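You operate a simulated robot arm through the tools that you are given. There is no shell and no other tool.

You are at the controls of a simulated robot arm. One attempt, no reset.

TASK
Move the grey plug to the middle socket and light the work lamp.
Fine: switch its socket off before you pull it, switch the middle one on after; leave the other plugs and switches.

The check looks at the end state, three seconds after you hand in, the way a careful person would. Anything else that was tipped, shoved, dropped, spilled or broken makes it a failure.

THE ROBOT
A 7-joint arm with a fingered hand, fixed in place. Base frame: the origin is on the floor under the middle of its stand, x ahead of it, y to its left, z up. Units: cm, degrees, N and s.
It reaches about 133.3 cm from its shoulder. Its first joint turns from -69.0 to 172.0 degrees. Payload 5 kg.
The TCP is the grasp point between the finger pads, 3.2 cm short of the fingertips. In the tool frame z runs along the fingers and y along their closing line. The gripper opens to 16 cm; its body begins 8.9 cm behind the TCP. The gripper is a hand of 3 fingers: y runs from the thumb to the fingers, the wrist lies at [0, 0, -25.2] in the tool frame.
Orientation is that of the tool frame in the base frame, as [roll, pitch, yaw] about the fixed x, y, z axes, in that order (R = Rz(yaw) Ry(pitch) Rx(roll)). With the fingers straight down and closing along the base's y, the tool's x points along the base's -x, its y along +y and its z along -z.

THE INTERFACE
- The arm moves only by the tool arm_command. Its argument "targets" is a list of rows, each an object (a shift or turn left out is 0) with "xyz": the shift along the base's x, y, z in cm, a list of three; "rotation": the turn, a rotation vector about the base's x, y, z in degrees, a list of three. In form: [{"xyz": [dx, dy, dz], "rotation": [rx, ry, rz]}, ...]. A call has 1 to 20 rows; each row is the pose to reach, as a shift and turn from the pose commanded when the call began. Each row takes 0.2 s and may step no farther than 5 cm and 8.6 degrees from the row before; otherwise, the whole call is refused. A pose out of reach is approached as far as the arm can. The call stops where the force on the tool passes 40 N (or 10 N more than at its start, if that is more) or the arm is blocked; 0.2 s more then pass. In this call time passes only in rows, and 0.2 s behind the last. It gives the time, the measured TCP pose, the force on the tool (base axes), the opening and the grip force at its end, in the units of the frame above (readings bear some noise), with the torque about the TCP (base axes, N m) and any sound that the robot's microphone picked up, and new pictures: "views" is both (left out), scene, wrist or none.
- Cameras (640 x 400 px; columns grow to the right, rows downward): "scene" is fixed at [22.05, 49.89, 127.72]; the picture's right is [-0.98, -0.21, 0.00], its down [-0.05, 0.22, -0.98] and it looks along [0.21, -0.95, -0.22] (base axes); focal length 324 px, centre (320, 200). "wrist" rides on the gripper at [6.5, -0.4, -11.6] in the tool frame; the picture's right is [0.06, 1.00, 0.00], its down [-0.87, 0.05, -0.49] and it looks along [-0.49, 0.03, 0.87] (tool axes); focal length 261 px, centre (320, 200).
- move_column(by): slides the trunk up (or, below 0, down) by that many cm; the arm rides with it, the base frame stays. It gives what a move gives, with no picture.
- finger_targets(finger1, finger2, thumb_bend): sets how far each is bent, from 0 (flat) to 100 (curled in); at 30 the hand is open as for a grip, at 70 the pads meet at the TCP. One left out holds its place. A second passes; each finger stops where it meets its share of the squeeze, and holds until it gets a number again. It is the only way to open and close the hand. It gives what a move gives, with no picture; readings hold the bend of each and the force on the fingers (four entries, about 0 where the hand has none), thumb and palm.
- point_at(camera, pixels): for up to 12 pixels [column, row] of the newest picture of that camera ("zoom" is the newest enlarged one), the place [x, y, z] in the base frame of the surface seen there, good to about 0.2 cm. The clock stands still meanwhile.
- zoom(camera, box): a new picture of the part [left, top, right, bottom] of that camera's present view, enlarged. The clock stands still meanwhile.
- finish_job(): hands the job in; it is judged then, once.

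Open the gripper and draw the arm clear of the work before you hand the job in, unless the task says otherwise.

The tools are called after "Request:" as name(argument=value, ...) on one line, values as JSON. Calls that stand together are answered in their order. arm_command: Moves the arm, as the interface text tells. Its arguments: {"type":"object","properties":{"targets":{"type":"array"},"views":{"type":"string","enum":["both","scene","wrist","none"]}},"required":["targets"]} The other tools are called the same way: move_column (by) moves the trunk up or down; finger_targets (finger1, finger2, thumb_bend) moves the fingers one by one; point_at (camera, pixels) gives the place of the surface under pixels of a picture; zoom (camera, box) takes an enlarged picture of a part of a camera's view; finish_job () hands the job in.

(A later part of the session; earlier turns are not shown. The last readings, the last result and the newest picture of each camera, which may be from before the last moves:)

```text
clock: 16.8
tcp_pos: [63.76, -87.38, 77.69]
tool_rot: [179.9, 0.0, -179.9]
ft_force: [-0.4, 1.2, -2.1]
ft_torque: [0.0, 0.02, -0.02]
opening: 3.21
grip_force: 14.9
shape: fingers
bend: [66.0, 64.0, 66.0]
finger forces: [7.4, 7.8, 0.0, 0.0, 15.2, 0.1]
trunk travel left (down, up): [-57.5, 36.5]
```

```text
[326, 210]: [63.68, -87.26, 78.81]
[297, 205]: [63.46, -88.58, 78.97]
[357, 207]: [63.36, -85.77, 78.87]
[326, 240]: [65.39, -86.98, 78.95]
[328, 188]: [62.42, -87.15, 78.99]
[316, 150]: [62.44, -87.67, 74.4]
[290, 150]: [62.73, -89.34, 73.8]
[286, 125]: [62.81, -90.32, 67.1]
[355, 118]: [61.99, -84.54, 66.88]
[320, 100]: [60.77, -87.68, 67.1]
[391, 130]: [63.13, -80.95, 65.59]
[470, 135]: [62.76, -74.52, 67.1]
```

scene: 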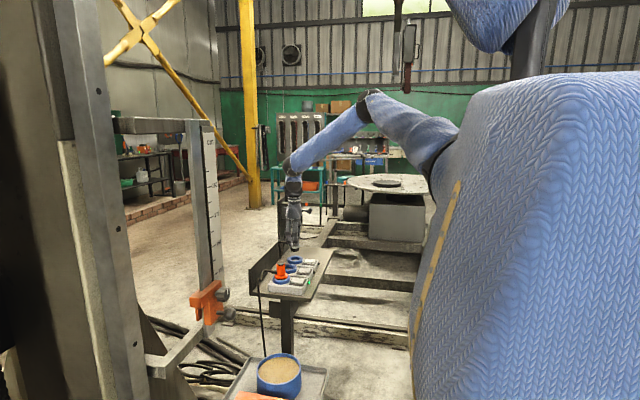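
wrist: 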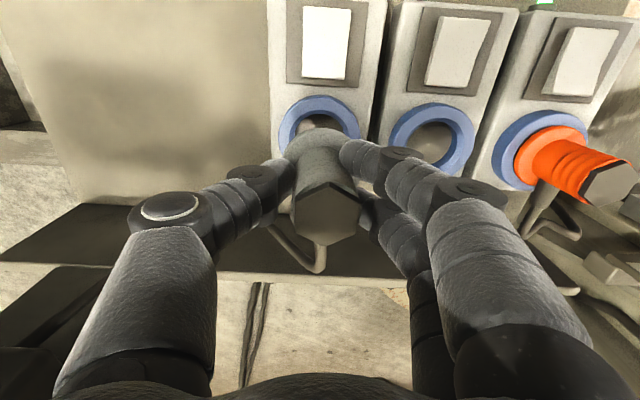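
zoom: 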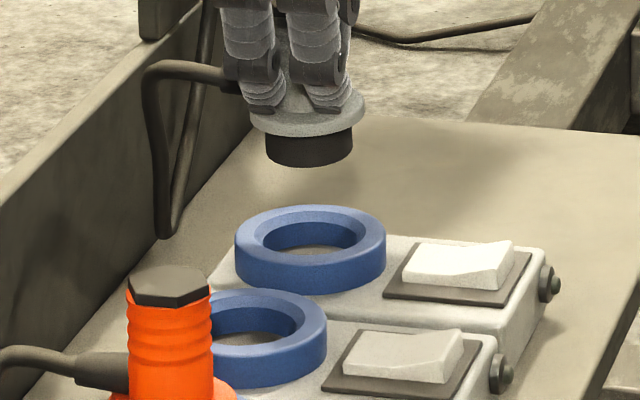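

The measured plug top is near (63.7,-87.2); I look closer at the nose and flange to judge any tilt.

Request:
zoom(camera="scene", box=[300, 235, 320, 247])

Request:
zoom(camera="scene", box=[286, 234, 326, 274])

Request:
zoom(camera="scene", box=[298, 239, 324, 256])

Request:
zoom(camera="scene", box=[280, 238, 312, 258])

```text
16.00 times, centred on (310, 241) of scene
```

zoom: 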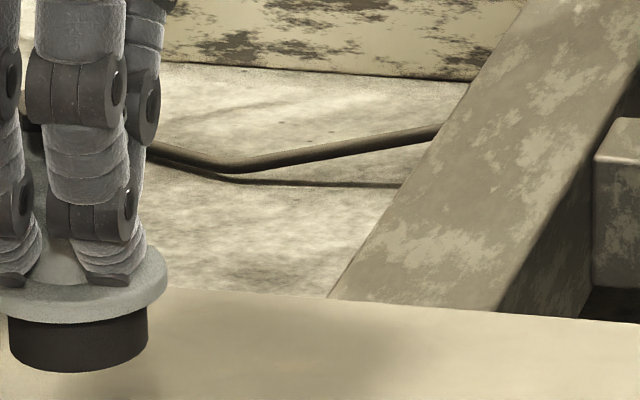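

```text
10.00 times, centred on (306, 254) of scene
```

zoom: 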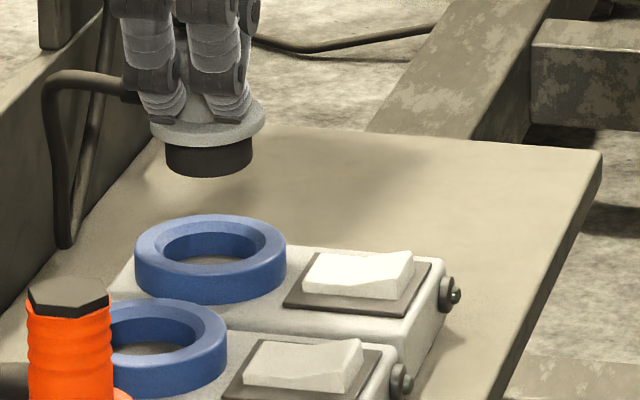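

```text
16.00 times, centred on (311, 248) of scene
```

zoom: 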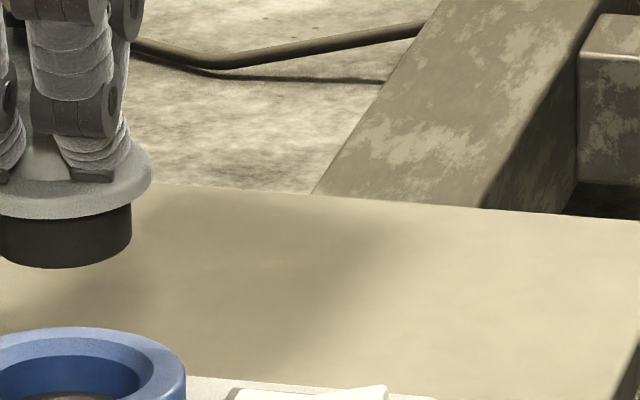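

```text
16.00 times, centred on (296, 248) of scene
```

zoom: 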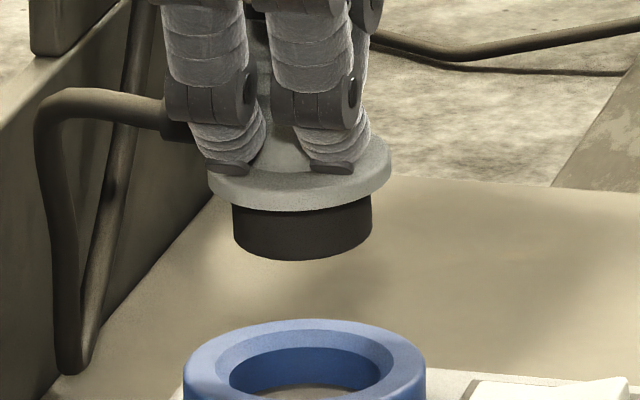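

The flange seems slightly lower on the +x side (zoom (209,187) against (391,165)). I measure points on the flange, nose and ring to quantify tilt and offsets.

Request:
point_at(camera="zoom", pixels=[[213, 190], [388, 168], [300, 207], [237, 240], [369, 228], [303, 256], [237, 215], [369, 200], [303, 215], [300, 190], [217, 175], [380, 155]])

Request:
point_at(camera="zoom", pixels=[[305, 322], [190, 375], [420, 370], [300, 345], [240, 375], [375, 370], [305, 360], [300, 395], [275, 100], [270, 60], [180, 125], [305, 330]])

```text
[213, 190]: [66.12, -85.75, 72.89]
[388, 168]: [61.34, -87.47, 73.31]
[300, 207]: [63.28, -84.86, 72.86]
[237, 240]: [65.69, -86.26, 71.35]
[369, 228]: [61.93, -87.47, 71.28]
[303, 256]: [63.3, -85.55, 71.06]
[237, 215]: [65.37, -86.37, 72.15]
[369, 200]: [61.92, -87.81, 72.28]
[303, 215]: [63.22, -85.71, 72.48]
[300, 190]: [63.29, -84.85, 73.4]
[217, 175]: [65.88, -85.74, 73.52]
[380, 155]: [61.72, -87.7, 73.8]
```

```text
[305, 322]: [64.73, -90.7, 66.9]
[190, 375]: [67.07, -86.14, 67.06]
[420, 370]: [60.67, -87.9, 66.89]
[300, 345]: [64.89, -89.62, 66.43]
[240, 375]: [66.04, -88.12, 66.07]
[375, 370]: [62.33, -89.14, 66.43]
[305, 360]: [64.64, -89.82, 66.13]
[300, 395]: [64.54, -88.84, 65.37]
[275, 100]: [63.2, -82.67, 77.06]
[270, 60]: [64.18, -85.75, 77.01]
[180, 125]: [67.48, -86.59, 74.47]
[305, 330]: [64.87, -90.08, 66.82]
```

The nose centre is (63.8,-87.4) and upright within about 1.5°; switch spacing gives 10.05 cm to the middle socket. I carry the plug over in +y at this height.

Request:
arm_command(targets=[{"xyz": [0, 1.5, 0]}, {"xyz": [0, 3.0, 0]}, {"xyz": [0, 4.5, 0]}, {"xyz": [0, 6.0, 0]}, {"xyz": [0, 7.5, 0]}, {"xyz": [0, 9.0, 0]}, {"xyz": [0, 10.05, 0]}], views="both")

Request:
zoom(camera="scene", box=[270, 228, 326, 284])

Request:
zoom(camera="wrist", box=[160, 80, 560, 330])

```text
clock: 18.4
tcp_pos: [63.78, -77.45, 77.46]
tool_rot: [-179.9, 0.0, -180.0]
ft_force: [-1.2, 0.0, -1.3]
ft_torque: [-0.01, -0.01, -0.01]
opening: 3.21
grip_force: 15.2
shape: fingers
bend: [66.0, 64.0, 66.0]
finger forces: [7.4, 8.0, 0.0, 0.1, 15.4, 0.0]
trunk travel left (down, up): [-57.5, 36.5]
```

scene: 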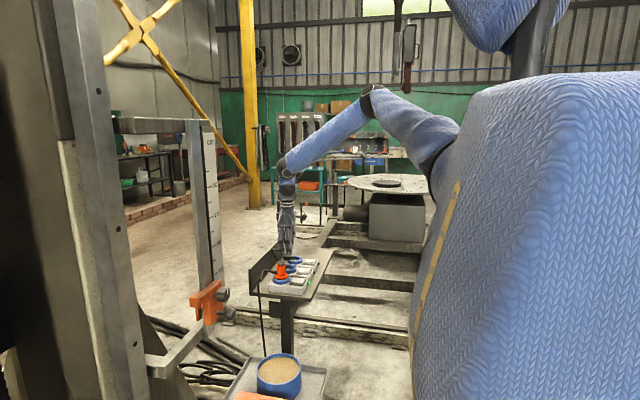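
wrist: 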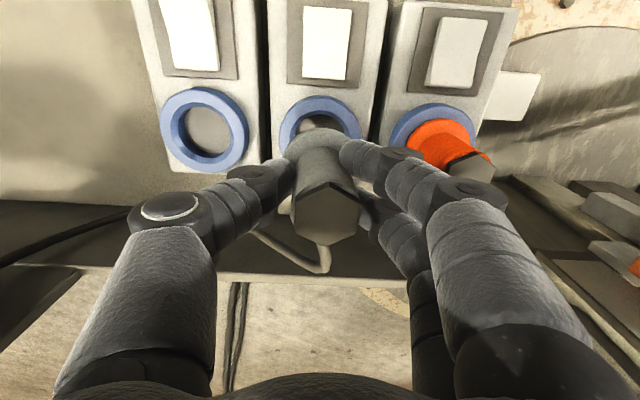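

```text
7.14 times, centred on (298, 256) of scene
```

zoom: 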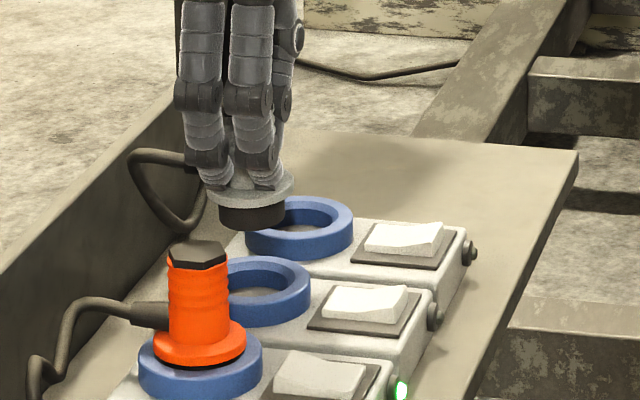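

```text
1.60 times, centred on (360, 205) of wrist
```

zoom: 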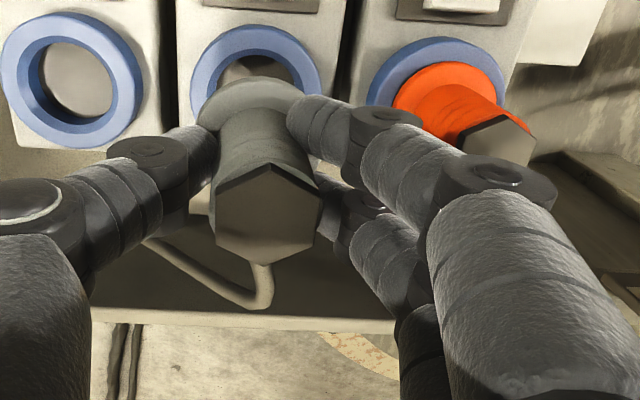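

The middle ring appears at the same wrist pixels (320,120) that the grey ring had, so the plug is aligned. I lower 3.6 cm to just above the rim, then check.

Request:
arm_command(targets=[{"xyz": [0, 0, -1]}, {"xyz": [0, 0, -2]}, {"xyz": [0, 0, -3]}, {"xyz": [0, 0, -3.6]}], views="both")

Request:
zoom(camera="scene", box=[270, 240, 318, 280])

Request:
zoom(camera="wrist", box=[240, 70, 400, 170])

```text
clock: 19.4
tcp_pos: [63.86, -77.5, 74.01]
tool_rot: [-180.0, 0.0, 179.9]
ft_force: [0.6, 0.2, -1.8]
ft_torque: [-0.02, 0.03, 0.0]
opening: 3.22
grip_force: 15.5
shape: fingers
bend: [66.0, 64.0, 66.0]
finger forces: [7.5, 7.9, 0.0, 0.0, 15.2, 0.0]
trunk travel left (down, up): [-57.5, 36.5]
```

scene: 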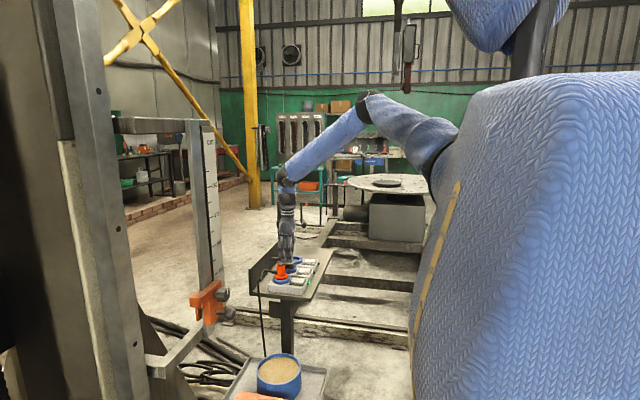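
wrist: 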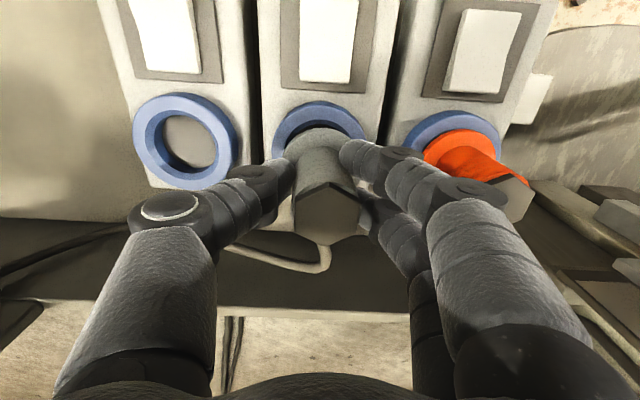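

```text
10.00 times, centred on (294, 260) of scene
```

zoom: 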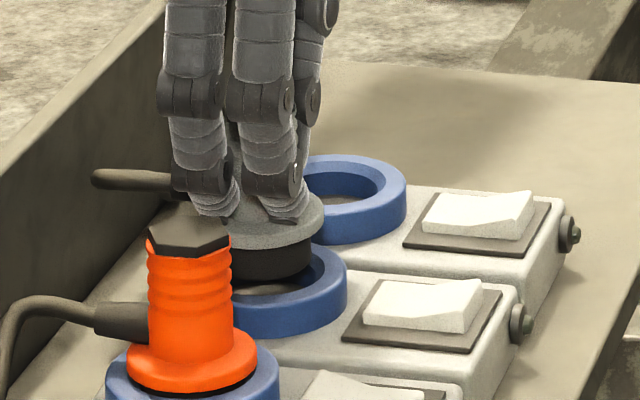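

```text
4.00 times, centred on (320, 120) of wrist
```

zoom: 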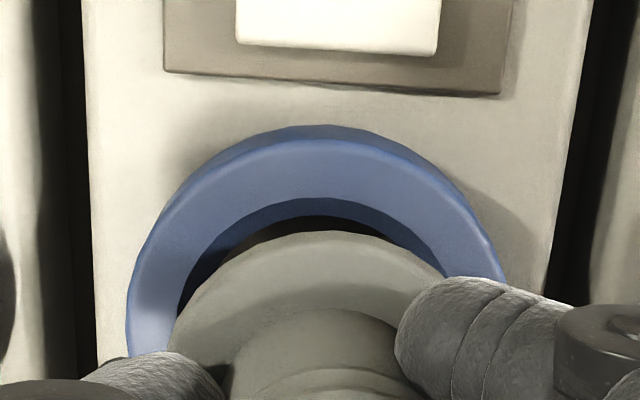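

The nose hovers just above the middle ring and looks centred (wrist zoom flange and ring both around column 313). I push it in slowly with small rows.

Request:
arm_command(targets=[{"xyz": [0, 0, -0.3]}, {"xyz": [0, 0, -0.6]}, {"xyz": [0, 0, -0.9]}, {"xyz": [0, 0, -1.2]}, {"xyz": [0, 0, -1.5]}, {"xyz": [0, 0, -1.8]}], views="both")

Request:
zoom(camera="scene", box=[270, 240, 318, 280])

Request:
zoom(camera="wrist", box=[240, 70, 400, 170])

```text
clock: 20.8
tcp_pos: [63.86, -77.27, 72.25]
tool_rot: [-180.0, -0.1, -180.0]
ft_force: [-0.1, -1.0, -1.2]
ft_torque: [-0.02, 0.01, 0.0]
opening: 3.24
grip_force: 15.5
shape: fingers
bend: [66.0, 64.0, 66.0]
finger forces: [7.5, 8.0, 0.0, 0.0, 15.2, 0.1]
trunk travel left (down, up): [-57.5, 36.5]
```

scene: 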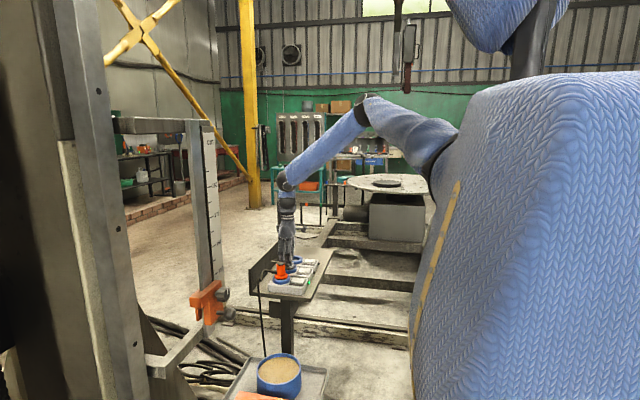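
wrist: 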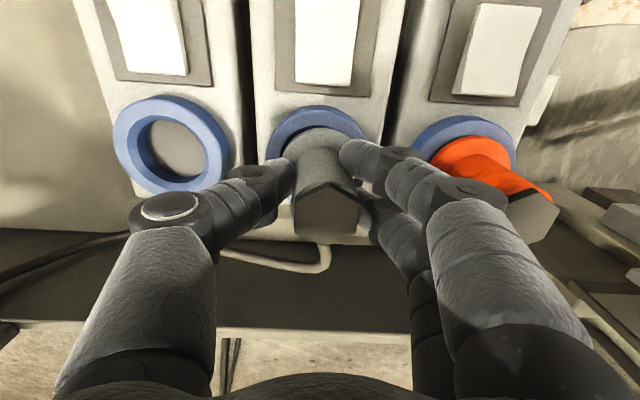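

```text
10.00 times, centred on (294, 260) of scene
```

zoom: 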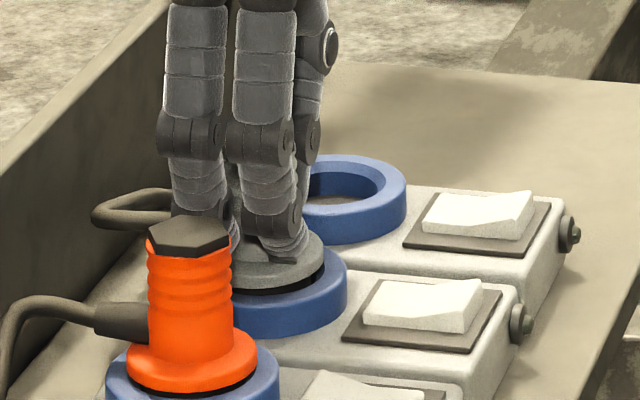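

```text
4.00 times, centred on (320, 120) of wrist
```

zoom: 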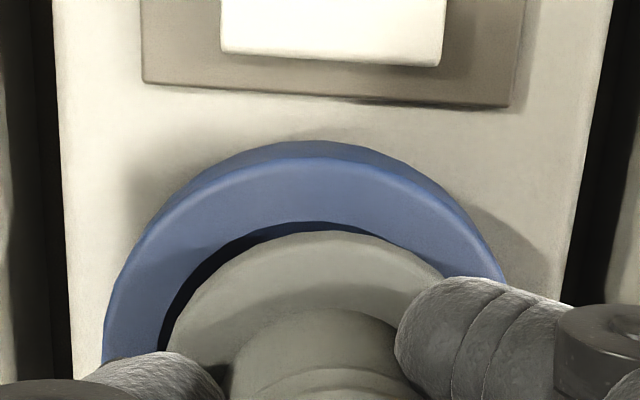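

The nose slid into the middle socket with almost no force; TCP 72.25 vs 72.05 when seated before. I press on in 0.1 cm rows until the force tells it is seated.

Request:
arm_command(targets=[{"xyz": [0, 0, -0.1]}, {"xyz": [0, 0, -0.2]}, {"xyz": [0, 0, -0.3]}, {"xyz": [0, 0, -0.4]}, {"xyz": [0, 0, -0.5]}], views="both")

Request:
zoom(camera="scene", box=[270, 240, 318, 280])

```text
clock: 22.0
tcp_pos: [63.92, -77.41, 71.75]
tool_rot: [-179.9, 0.0, -179.9]
ft_force: [-3.6, -1.1, 11.6]
ft_torque: [0.06, 0.05, 0.03]
opening: 3.17
grip_force: 17.5
shape: fingers
bend: [67.0, 66.0, 67.0]
finger forces: [9.2, 8.1, 0.0, 0.0, 18.0, 0.1]
trunk travel left (down, up): [-57.5, 36.5]
```

scene: 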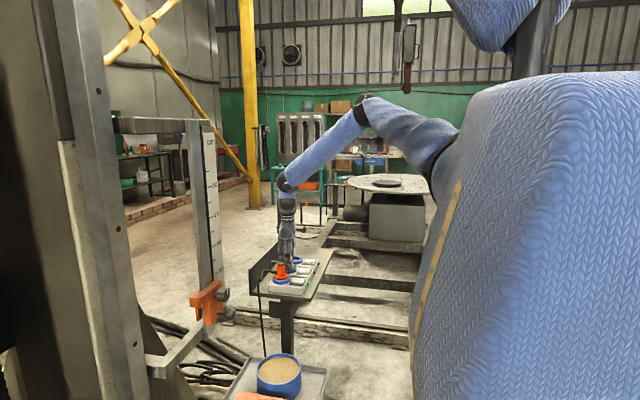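
wrist: 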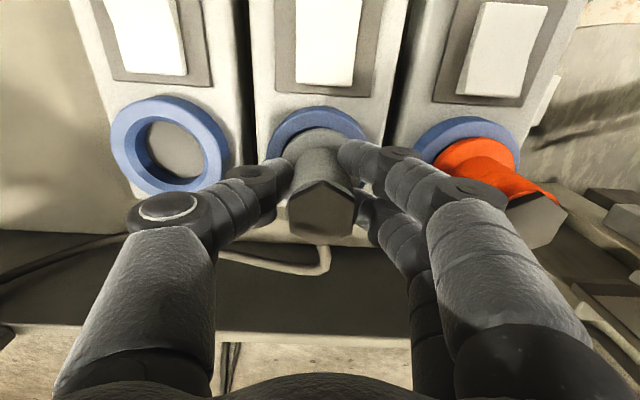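

```text
10.00 times, centred on (294, 260) of scene
```

zoom: 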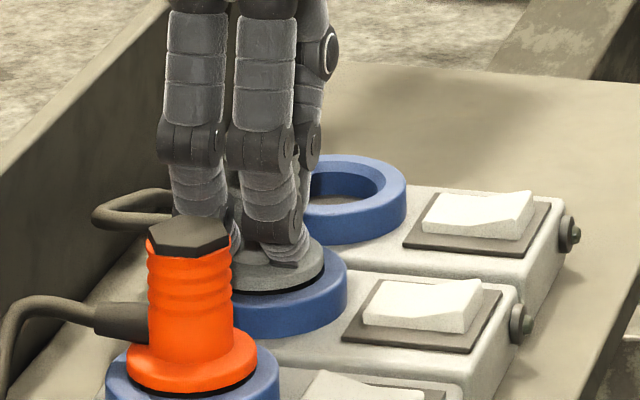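

The plug is seated (11.6 N push, only a thin black line below the flange). I open the hand only partly, to stay clear of the orange plug.

Request:
finger_targets(finger1=56, finger2=56, thumb_bend=56)

Request:
arm_command(targets=[{"xyz": [0, 0, 0.4]}], views="both")

Request:
zoom(camera="wrist", box=[160, 80, 560, 330])

Request:
zoom(camera="scene", box=[270, 230, 318, 280])

```text
clock: 23.0
tcp_pos: [63.98, -77.36, 71.74]
tool_rot: [-179.9, -0.1, -179.9]
ft_force: [-0.5, -0.3, 0.8]
ft_torque: [-0.02, 0.0, 0.0]
opening: 6.21
grip_force: 0.1
shape: fingers
bend: [56.0, 56.0, 56.0]
finger forces: [0.0, 0.1, 0.0, 0.0, 0.1, 0.1]
trunk travel left (down, up): [-57.5, 36.5]
```

```text
clock: 23.4
tcp_pos: [63.96, -77.45, 72.21]
tool_rot: [179.9, 0.0, 180.0]
ft_force: [0.0, -0.1, -0.3]
ft_torque: [-0.03, -0.01, -0.03]
opening: 6.22
grip_force: 0.1
shape: fingers
bend: [56.0, 56.0, 56.0]
finger forces: [0.0, 0.0, 0.1, 0.1, 0.0, 0.0]
trunk travel left (down, up): [-57.5, 36.5]
```

scene: 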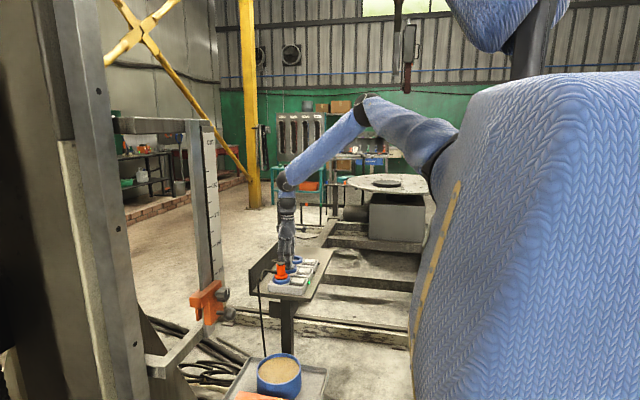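
wrist: 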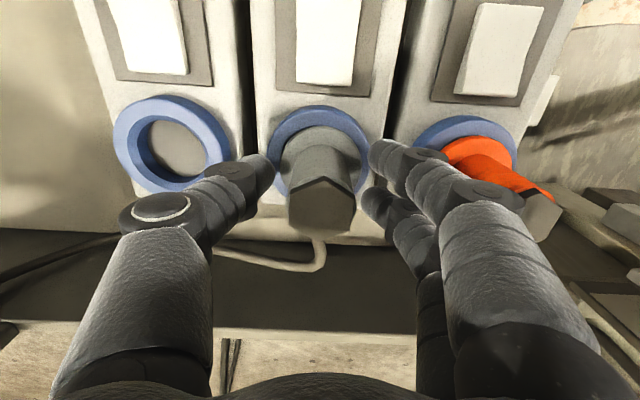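

```text
1.60 times, centred on (360, 205) of wrist
```

zoom: 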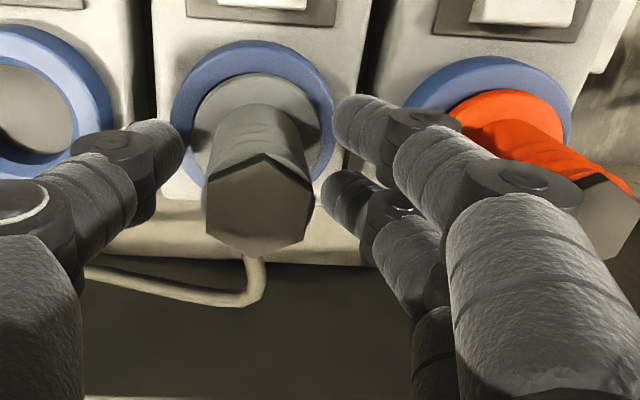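

```text
8.00 times, centred on (294, 255) of scene
```

zoom: 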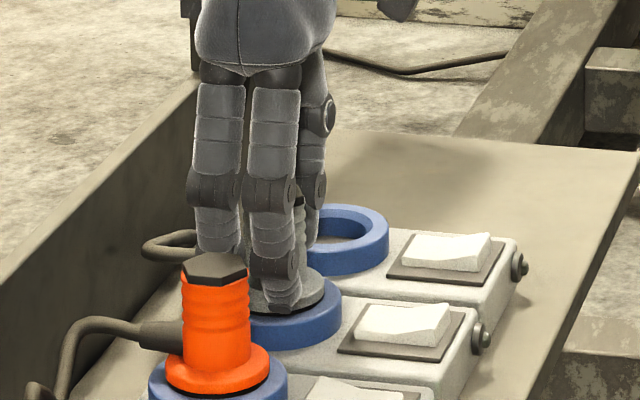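

The plug stands free in the middle socket and the fingers are clear. I raise straight up 13 cm, then shape the hand for pushing and move the thumb over the middle rocker's raised -x end (54.8,-77.5).

Request:
arm_command(targets=[{"xyz": [0, 0, 1]}, {"xyz": [0, 0, 3]}, {"xyz": [0, 0, 6]}, {"xyz": [0, 0, 9]}, {"xyz": [0, 0, 12]}, {"xyz": [0, 0, 14]}], views="none")

Request:
finger_targets(finger1=100, finger2=100, thumb_bend=30)

Request:
arm_command(targets=[{"xyz": [-2.3, 2.3, 0]}, {"xyz": [-4.6, 4.7, 0]}, {"xyz": [-6.9, 7.1, 0]}, {"xyz": [-9.0, 9.35, 0]}], views="both")

Request:
zoom(camera="scene", box=[265, 180, 345, 290])

```text
clock: 24.8
tcp_pos: [63.89, -77.41, 86.12]
tool_rot: [-179.9, 0.0, 180.0]
ft_force: [0.3, -0.6, -0.5]
ft_torque: [0.0, 0.01, 0.02]
opening: 6.23
grip_force: 0.1
shape: fingers
bend: [56.0, 56.0, 56.0]
finger forces: [0.0, 0.1, 0.0, 0.0, 0.0, 0.0]
trunk travel left (down, up): [-57.5, 36.5]
```

```text
clock: 25.8
tcp_pos: [63.81, -77.44, 86.08]
tool_rot: [180.0, 0.0, 180.0]
ft_force: [1.1, -0.2, -0.8]
ft_torque: [0.0, 0.01, 0.01]
opening: 7.44
grip_force: 0.0
shape: fingers
bend: [100.0, 100.0, 30.0]
finger forces: [0.0, 0.1, 0.0, 0.0, 0.0, 0.0]
trunk travel left (down, up): [-57.5, 36.5]
```

```text
clock: 26.8
tcp_pos: [54.78, -68.07, 85.89]
tool_rot: [179.9, -0.1, 180.0]
ft_force: [-0.6, -0.4, 0.9]
ft_torque: [0.0, 0.01, -0.01]
opening: 7.43
grip_force: 0.1
shape: fingers
bend: [100.0, 100.0, 30.0]
finger forces: [0.0, 0.0, 0.0, 0.0, 0.1, 0.0]
trunk travel left (down, up): [-57.5, 36.5]
```

scene: 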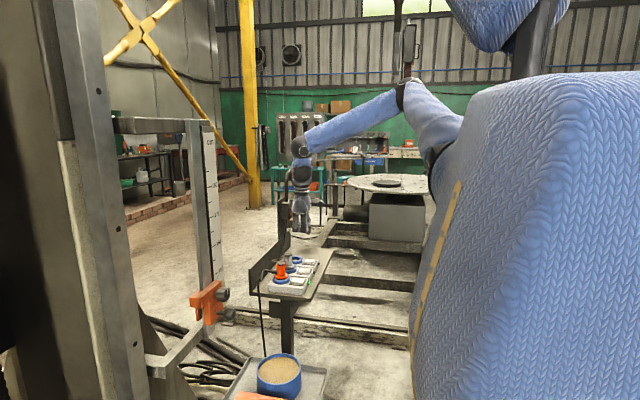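
wrist: 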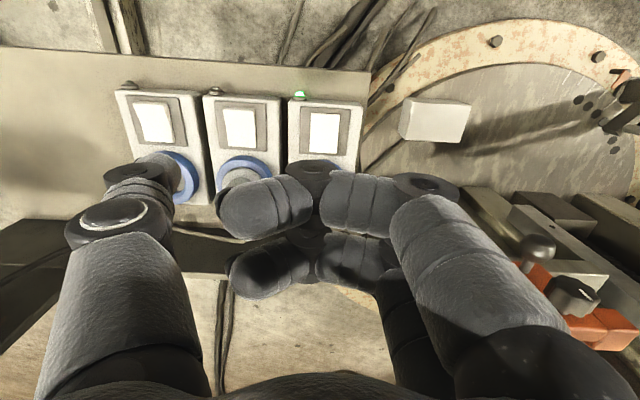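

```text
3.64 times, centred on (305, 235) of scene
```

zoom: 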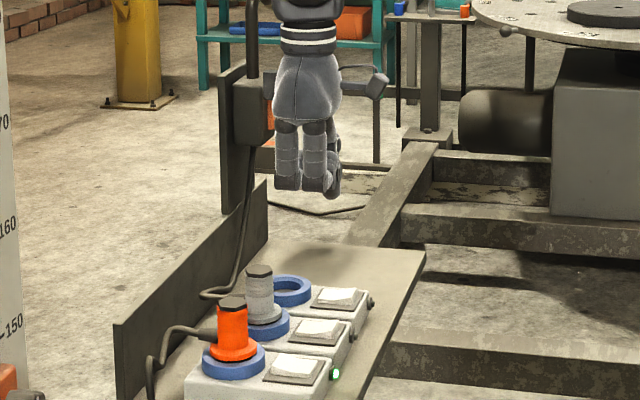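

The plug stands upright in the middle socket. I lower the thumb to about 1.5 cm above the middle rocker and check alignment.

Request:
arm_command(targets=[{"xyz": [0, 0, -4]}, {"xyz": [0, 0, -8]}, {"xyz": [0, 0, -11]}, {"xyz": [0, 0, -13]}, {"xyz": [0, 0, -14.6]}], views="both")

Request:
zoom(camera="wrist", box=[40, 20, 300, 220])

Request:
zoom(camera="scene", box=[275, 220, 335, 290])

```text
clock: 28.0
tcp_pos: [54.96, -68.04, 71.45]
tool_rot: [180.0, 0.0, -179.9]
ft_force: [1.1, -0.2, -0.1]
ft_torque: [0.03, -0.02, 0.0]
opening: 7.42
grip_force: 0.0
shape: fingers
bend: [100.0, 100.0, 30.0]
finger forces: [0.0, 0.1, 0.0, 0.1, 0.1, 0.1]
trunk travel left (down, up): [-57.5, 36.5]
```

scene: 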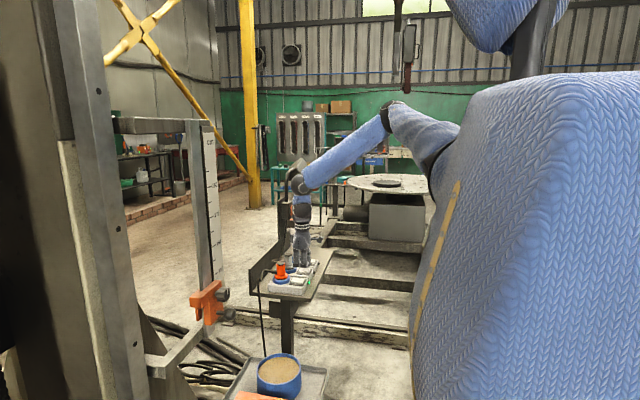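
wrist: 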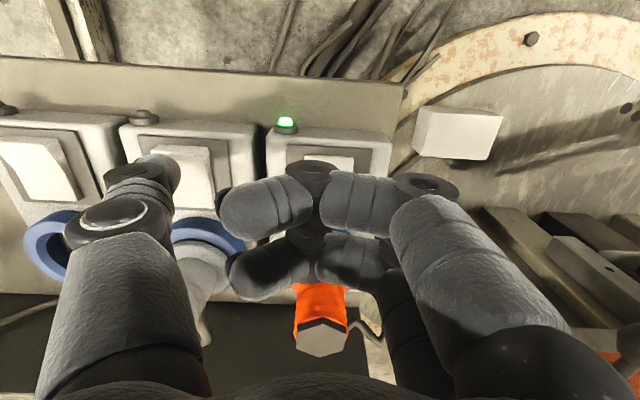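

```text
2.00 times, centred on (170, 120) of wrist
```

zoom: 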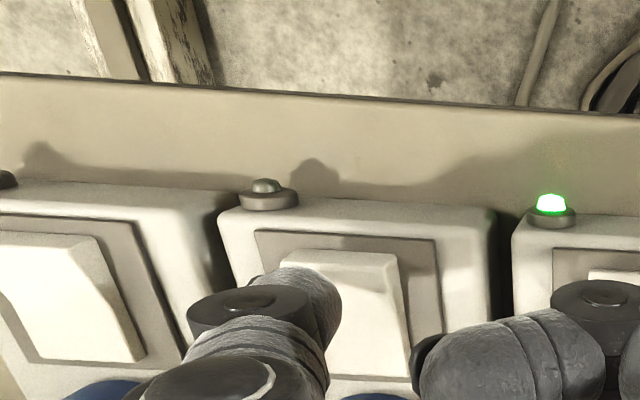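

```text
5.71 times, centred on (305, 255) of scene
```

zoom: 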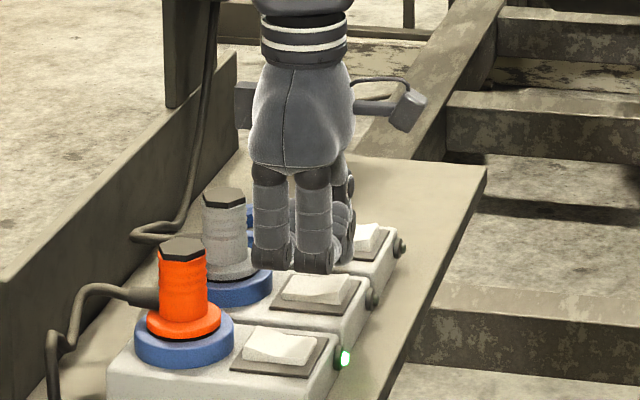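

The thumb tip covers the -x (lamp side) end of the middle rocker (wrist zoom (315,290)). I press down slowly.

Request:
arm_command(targets=[{"xyz": [0, 0, -0.5]}, {"xyz": [0, 0, -0.9]}, {"xyz": [0, 0, -1.2]}, {"xyz": [0, 0, -1.5]}, {"xyz": [0, 0, -1.75]}, {"xyz": [0, 0, -2.0]}], views="both")

Request:
zoom(camera="wrist", box=[40, 20, 300, 220])

```text
clock: 29.4
tcp_pos: [54.97, -67.98, 69.44]
tool_rot: [-180.0, 0.0, 180.0]
ft_force: [-0.7, -0.5, 0.6]
ft_torque: [-0.06, -0.01, -0.03]
opening: 7.43
grip_force: 0.3
shape: fingers
bend: [100.0, 100.0, 30.0]
finger forces: [0.0, 0.0, 0.0, 0.0, 0.7, 0.0]
trunk travel left (down, up): [-57.5, 36.5]
```

scene: 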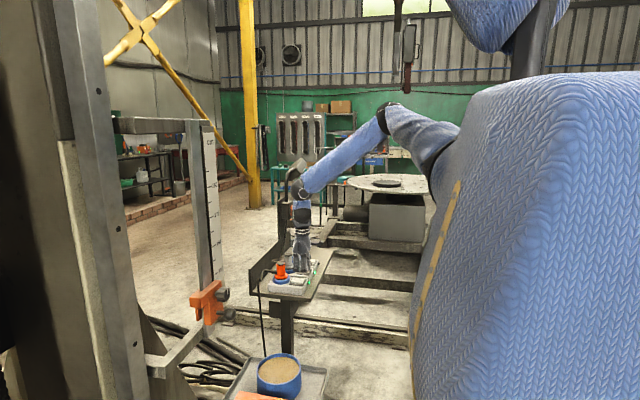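
wrist: 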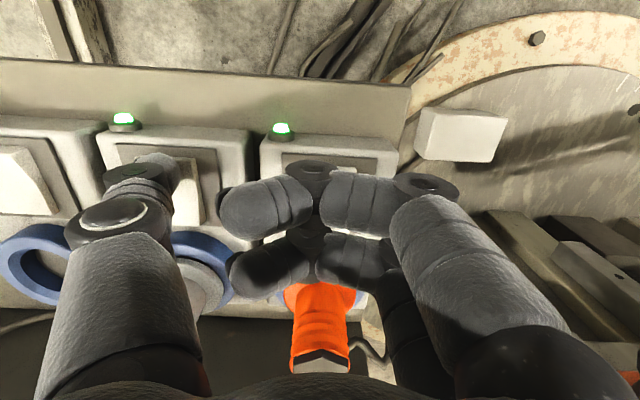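

```text
2.00 times, centred on (170, 120) of wrist
```

zoom: 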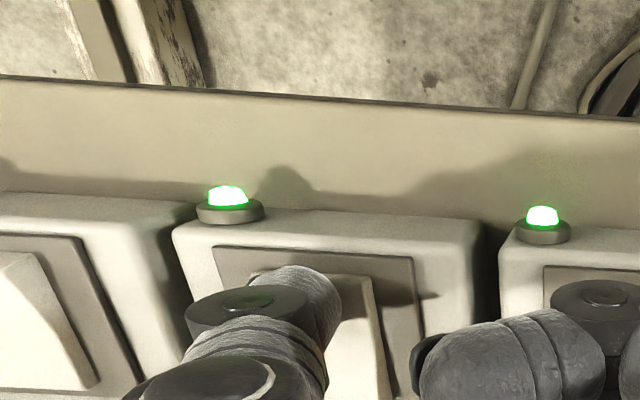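

The middle lamp (wrist (123,118)) is now green. I raise the hand and check the work lamp.

Request:
arm_command(targets=[{"xyz": [0, 0, 1]}, {"xyz": [0, 0, 3]}, {"xyz": [0, 0, 6]}, {"xyz": [0, 0, 10]}, {"xyz": [0, 0, 14]}, {"xyz": [-2, 3, 18]}, {"xyz": [-4, 6, 21]}, {"xyz": [-6, 9, 24]}], views="both")

Request:
zoom(camera="scene", box=[260, 140, 340, 240])

Request:
zoom(camera="scene", box=[260, 230, 330, 300])

```text
refused: row 6 steps farther than a row can; nothing moved
```

```text
4.00 times, centred on (300, 190) of scene
```

zoom: 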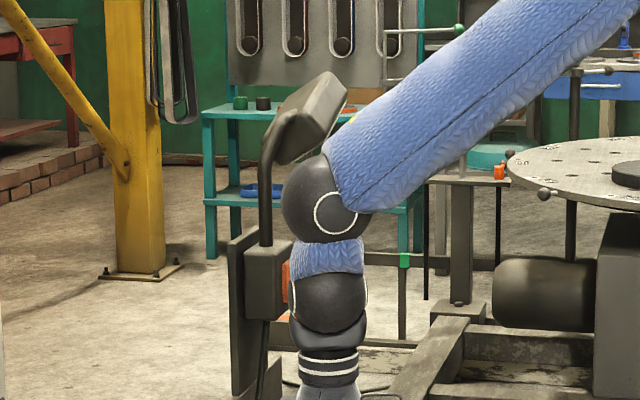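

```text
5.71 times, centred on (295, 265) of scene
```

zoom: 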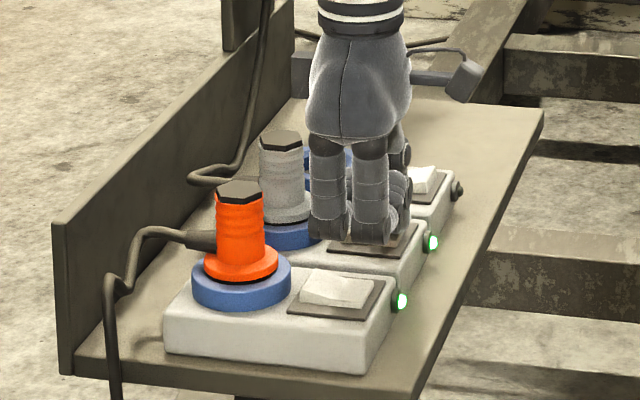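

The call was refused for one row being 5.4 cm; nothing moved. I resend with smaller steps.

Request:
arm_command(targets=[{"xyz": [0, 0, 1]}, {"xyz": [0, 0, 3]}, {"xyz": [0, 0, 6]}, {"xyz": [0, 0, 10]}, {"xyz": [0, 0, 14]}, {"xyz": [-2, 2, 17]}, {"xyz": [-4, 4, 20]}, {"xyz": [-6, 6, 23]}, {"xyz": [-8, 8, 25]}], views="both")

Request:
zoom(camera="scene", box=[260, 140, 340, 240])

Request:
zoom(camera="scene", box=[260, 230, 330, 300])

```text
clock: 31.4
tcp_pos: [46.83, -60.11, 94.56]
tool_rot: [180.0, 0.0, 180.0]
ft_force: [-0.7, -0.4, -0.5]
ft_torque: [-0.03, -0.02, -0.01]
opening: 7.44
grip_force: 0.0
shape: fingers
bend: [100.0, 100.0, 30.0]
finger forces: [0.0, 0.1, 0.0, 0.0, 0.0, 0.1]
trunk travel left (down, up): [-57.5, 36.5]
```

scene: 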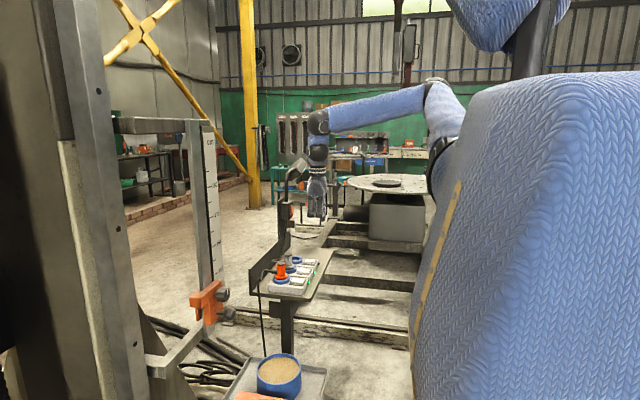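
wrist: 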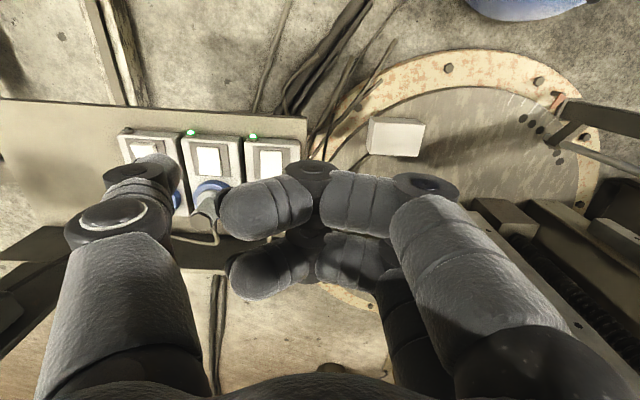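

```text
4.00 times, centred on (300, 190) of scene
```

zoom: 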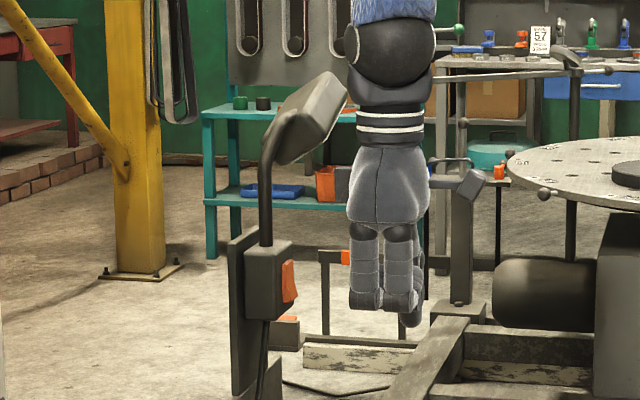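

```text
5.71 times, centred on (295, 265) of scene
```

zoom: 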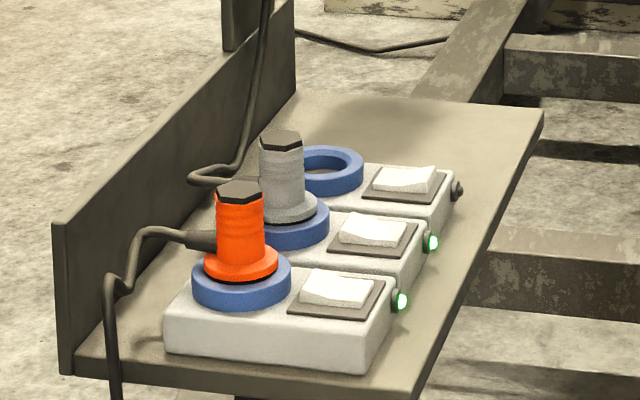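

The middle socket is on, the far one off, the orange one still on. I zoom at the lamp head and its box to see whether it burns now.

Request:
zoom(camera="scene", box=[275, 150, 323, 180])

Request:
zoom(camera="scene", box=[284, 190, 312, 226])

```text
13.33 times, centred on (299, 165) of scene
```

zoom: 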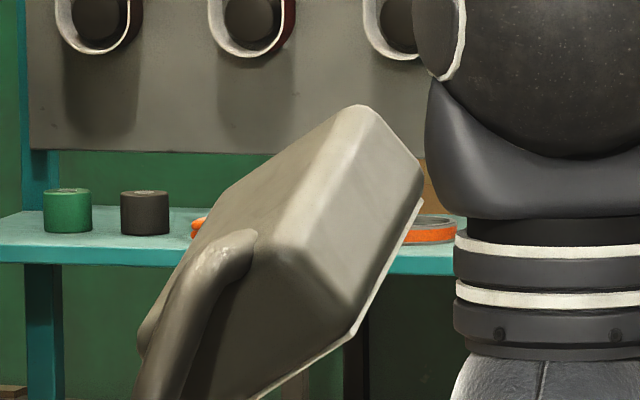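

```text
11.11 times, centred on (298, 208) of scene
```

zoom: 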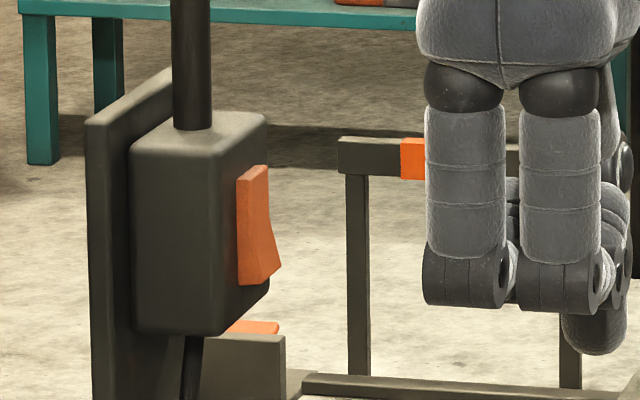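

The lamp head's glass faces away from this camera, so I can't tell if it burns. I open the hand and tilt it so the wrist camera can look at the lamp from the -x side.

Request:
finger_targets(finger1=30, finger2=30, thumb_bend=30)

Request:
arm_command(targets=[{"xyz": [0.75, -2, 0.75], "rotation": [0, -5.6, 0]}, {"xyz": [1.5, -4, 1.5], "rotation": [0, -11.2, 0]}, {"xyz": [2.25, -6, 2.25], "rotation": [0, -16.8, 0]}, {"xyz": [3, -8, 3], "rotation": [0, -22.4, 0]}, {"xyz": [3.75, -10, 3.75], "rotation": [0, -28, 0]}, {"xyz": [4.5, -12, 4.5], "rotation": [0, -33.6, 0]}, {"xyz": [5.25, -14, 5.25], "rotation": [0, -39.3, 0]}, {"xyz": [6, -16, 6], "rotation": [0, -45, 0]}], views="both")

```text
clock: 32.4
tcp_pos: [46.83, -60.23, 94.33]
tool_rot: [-180.0, 0.0, 180.0]
ft_force: [-0.5, 0.0, 0.5]
ft_torque: [0.01, 0.02, 0.01]
opening: 16.8
grip_force: 0.0
shape: fingers
bend: [30.0, 30.0, 30.0]
finger forces: [0.0, 0.0, 0.0, 0.1, 0.0, 0.0]
trunk travel left (down, up): [-57.5, 36.5]
```

```text
clock: 34.2
tcp_pos: [52.93, -76.03, 100.51]
tool_rot: [180.0, 45.1, 180.0]
ft_force: [-0.3, 0.2, 0.2]
ft_torque: [0.0, 0.04, 0.04]
opening: 16.79
grip_force: 0.0
shape: fingers
bend: [30.0, 30.0, 30.0]
finger forces: [0.0, 0.0, 0.0, 0.0, 0.0, 0.0]
trunk travel left (down, up): [-57.5, 36.5]
```

scene: 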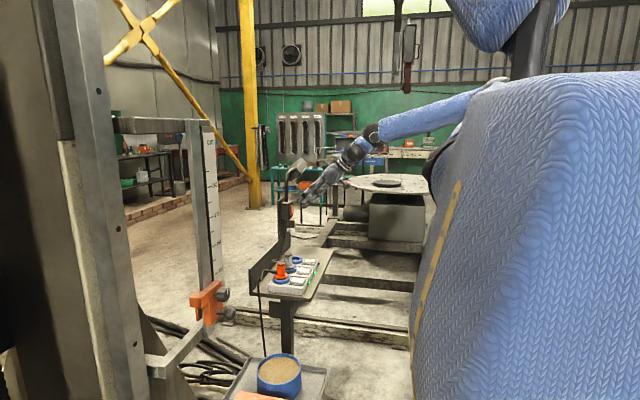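
wrist: 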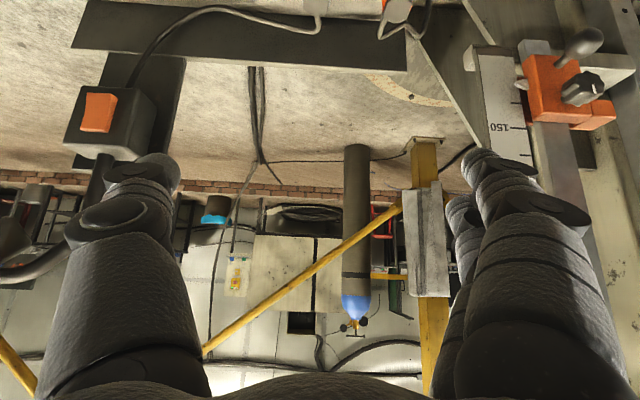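

The tilt worked; upside-down wrist view shows the lamp box with orange rocker at (98,112) and the lamp neck at (20,260). I turn the hand toward -y to bring the lamp head into view.

Request:
arm_command(targets=[{"xyz": [0, 0, 0], "rotation": [0, 0, -8]}, {"xyz": [0, 0, 0], "rotation": [0, 0, -16]}, {"xyz": [0, 0, 0], "rotation": [0, 0, -24]}, {"xyz": [0, 0, 0], "rotation": [0, 0, -32]}, {"xyz": [0, 0, 0], "rotation": [0, 0, -40]}], views="both")

```text
clock: 35.4
tcp_pos: [52.86, -76.09, 100.36]
tool_rot: [-179.9, 45.0, 139.9]
ft_force: [0.5, 0.6, 0.6]
ft_torque: [0.0, -0.02, 0.02]
opening: 16.8
grip_force: 0.1
shape: fingers
bend: [30.0, 30.0, 30.0]
finger forces: [0.0, 0.0, 0.0, 0.0, 0.1, 0.0]
trunk travel left (down, up): [-57.5, 36.5]
```

scene: 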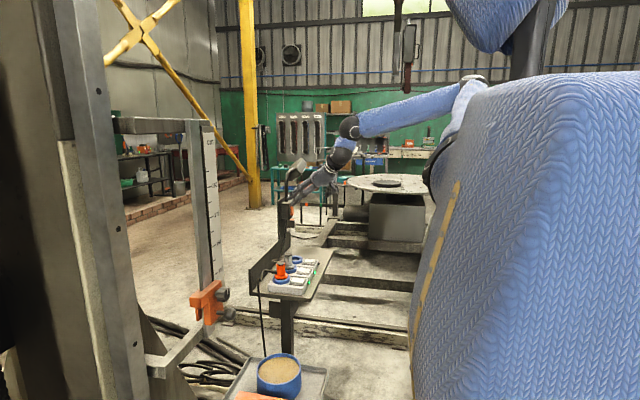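
wrist: 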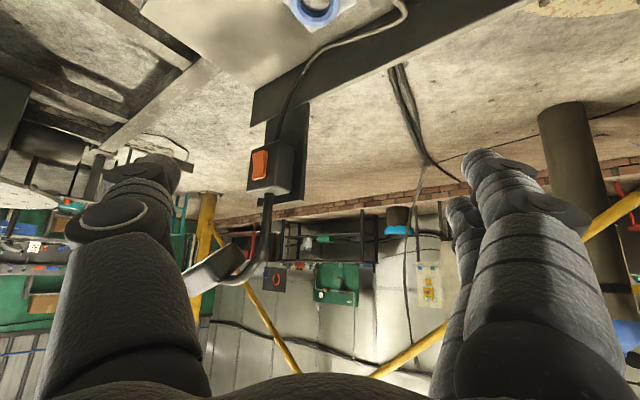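

The lamp head is now visible at wrist (215,265), upside down, with a pale face. I zoom in on it and on its rocker.

Request:
zoom(camera="wrist", box=[170, 120, 330, 310])

Request:
zoom(camera="wrist", box=[235, 130, 305, 210])

```text
2.11 times, centred on (250, 215) of wrist
```

zoom: 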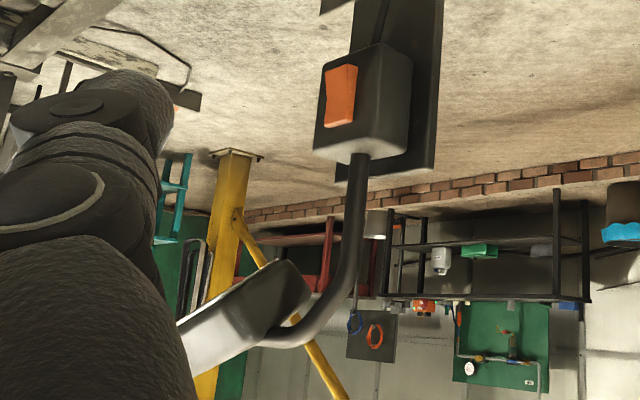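

```text
5.00 times, centred on (270, 170) of wrist
```

zoom: 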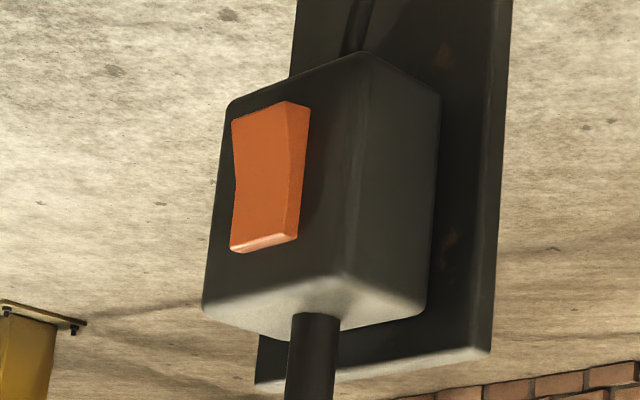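

From here the lamp's glass is hidden because the head faces down and away. I tilt the hand further up and turn a bit more, so the camera looks up at the lamp's face.

Request:
arm_command(targets=[{"xyz": [0, -1, -2], "rotation": [-4.5, -5.36, 0]}, {"xyz": [0, -2, -4], "rotation": [-9.0, -10.7, 0]}, {"xyz": [0, -3, -6], "rotation": [-13.5, -16.1, 0]}, {"xyz": [0, -4, -8], "rotation": [-18.0, -21.4, 0]}, {"xyz": [0, -5, -10], "rotation": [-22.5, -26.8, 0]}], views="scene")

Request:
arm_command(targets=[{"xyz": [0.7, -2.5, -0.7], "rotation": [0, 0, -5]}, {"xyz": [1.4, -5, -1.4], "rotation": [0, 0, -10]}, {"xyz": [2.1, -7.5, -2], "rotation": [0, 0, -15]}, {"xyz": [2.1, -10, -2.4], "rotation": [0, 0, -20]}], views="both")

```text
clock: 36.6
tcp_pos: [52.98, -81.02, 89.65]
tool_rot: [-173.5, 79.0, 146.7]
ft_force: [-0.5, -1.4, 6.5]
ft_torque: [0.55, 0.48, 0.2]
opening: 16.8
grip_force: 0.1
shape: fingers
bend: [30.0, 30.0, 30.0]
finger forces: [0.0, 0.0, 0.0, 0.0, 0.1, 0.0]
trunk travel left (down, up): [-57.5, 36.5]
```

scene: 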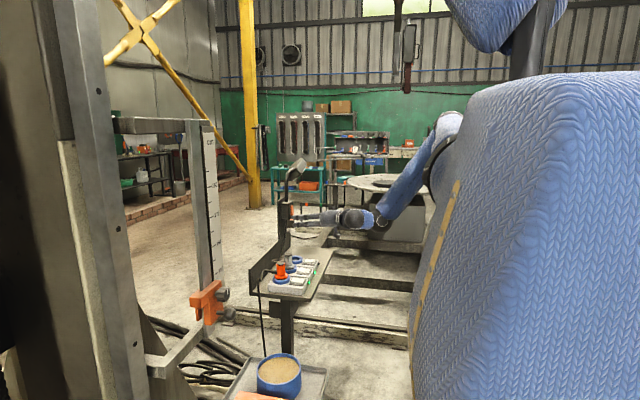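

```text
clock: 37.6
tcp_pos: [55.02, -91.02, 88.05]
tool_rot: [179.8, 80.0, 119.8]
ft_force: [0.5, 0.6, 0.1]
ft_torque: [0.01, 0.01, 0.0]
opening: 16.81
grip_force: 0.1
shape: fingers
bend: [30.0, 30.0, 30.0]
finger forces: [0.1, 0.1, 0.0, 0.0, 0.0, 0.0]
trunk travel left (down, up): [-57.5, 36.5]
```

scene: 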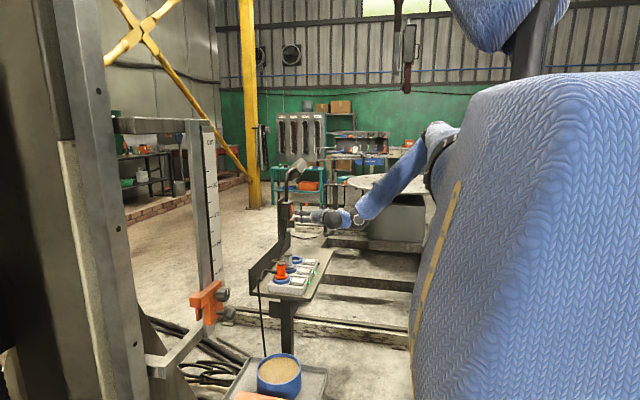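
wrist: 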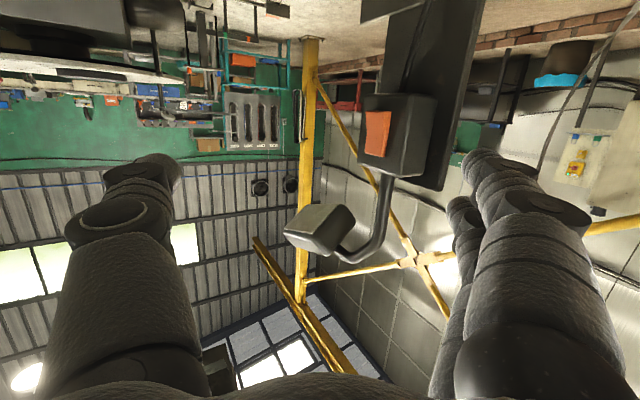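

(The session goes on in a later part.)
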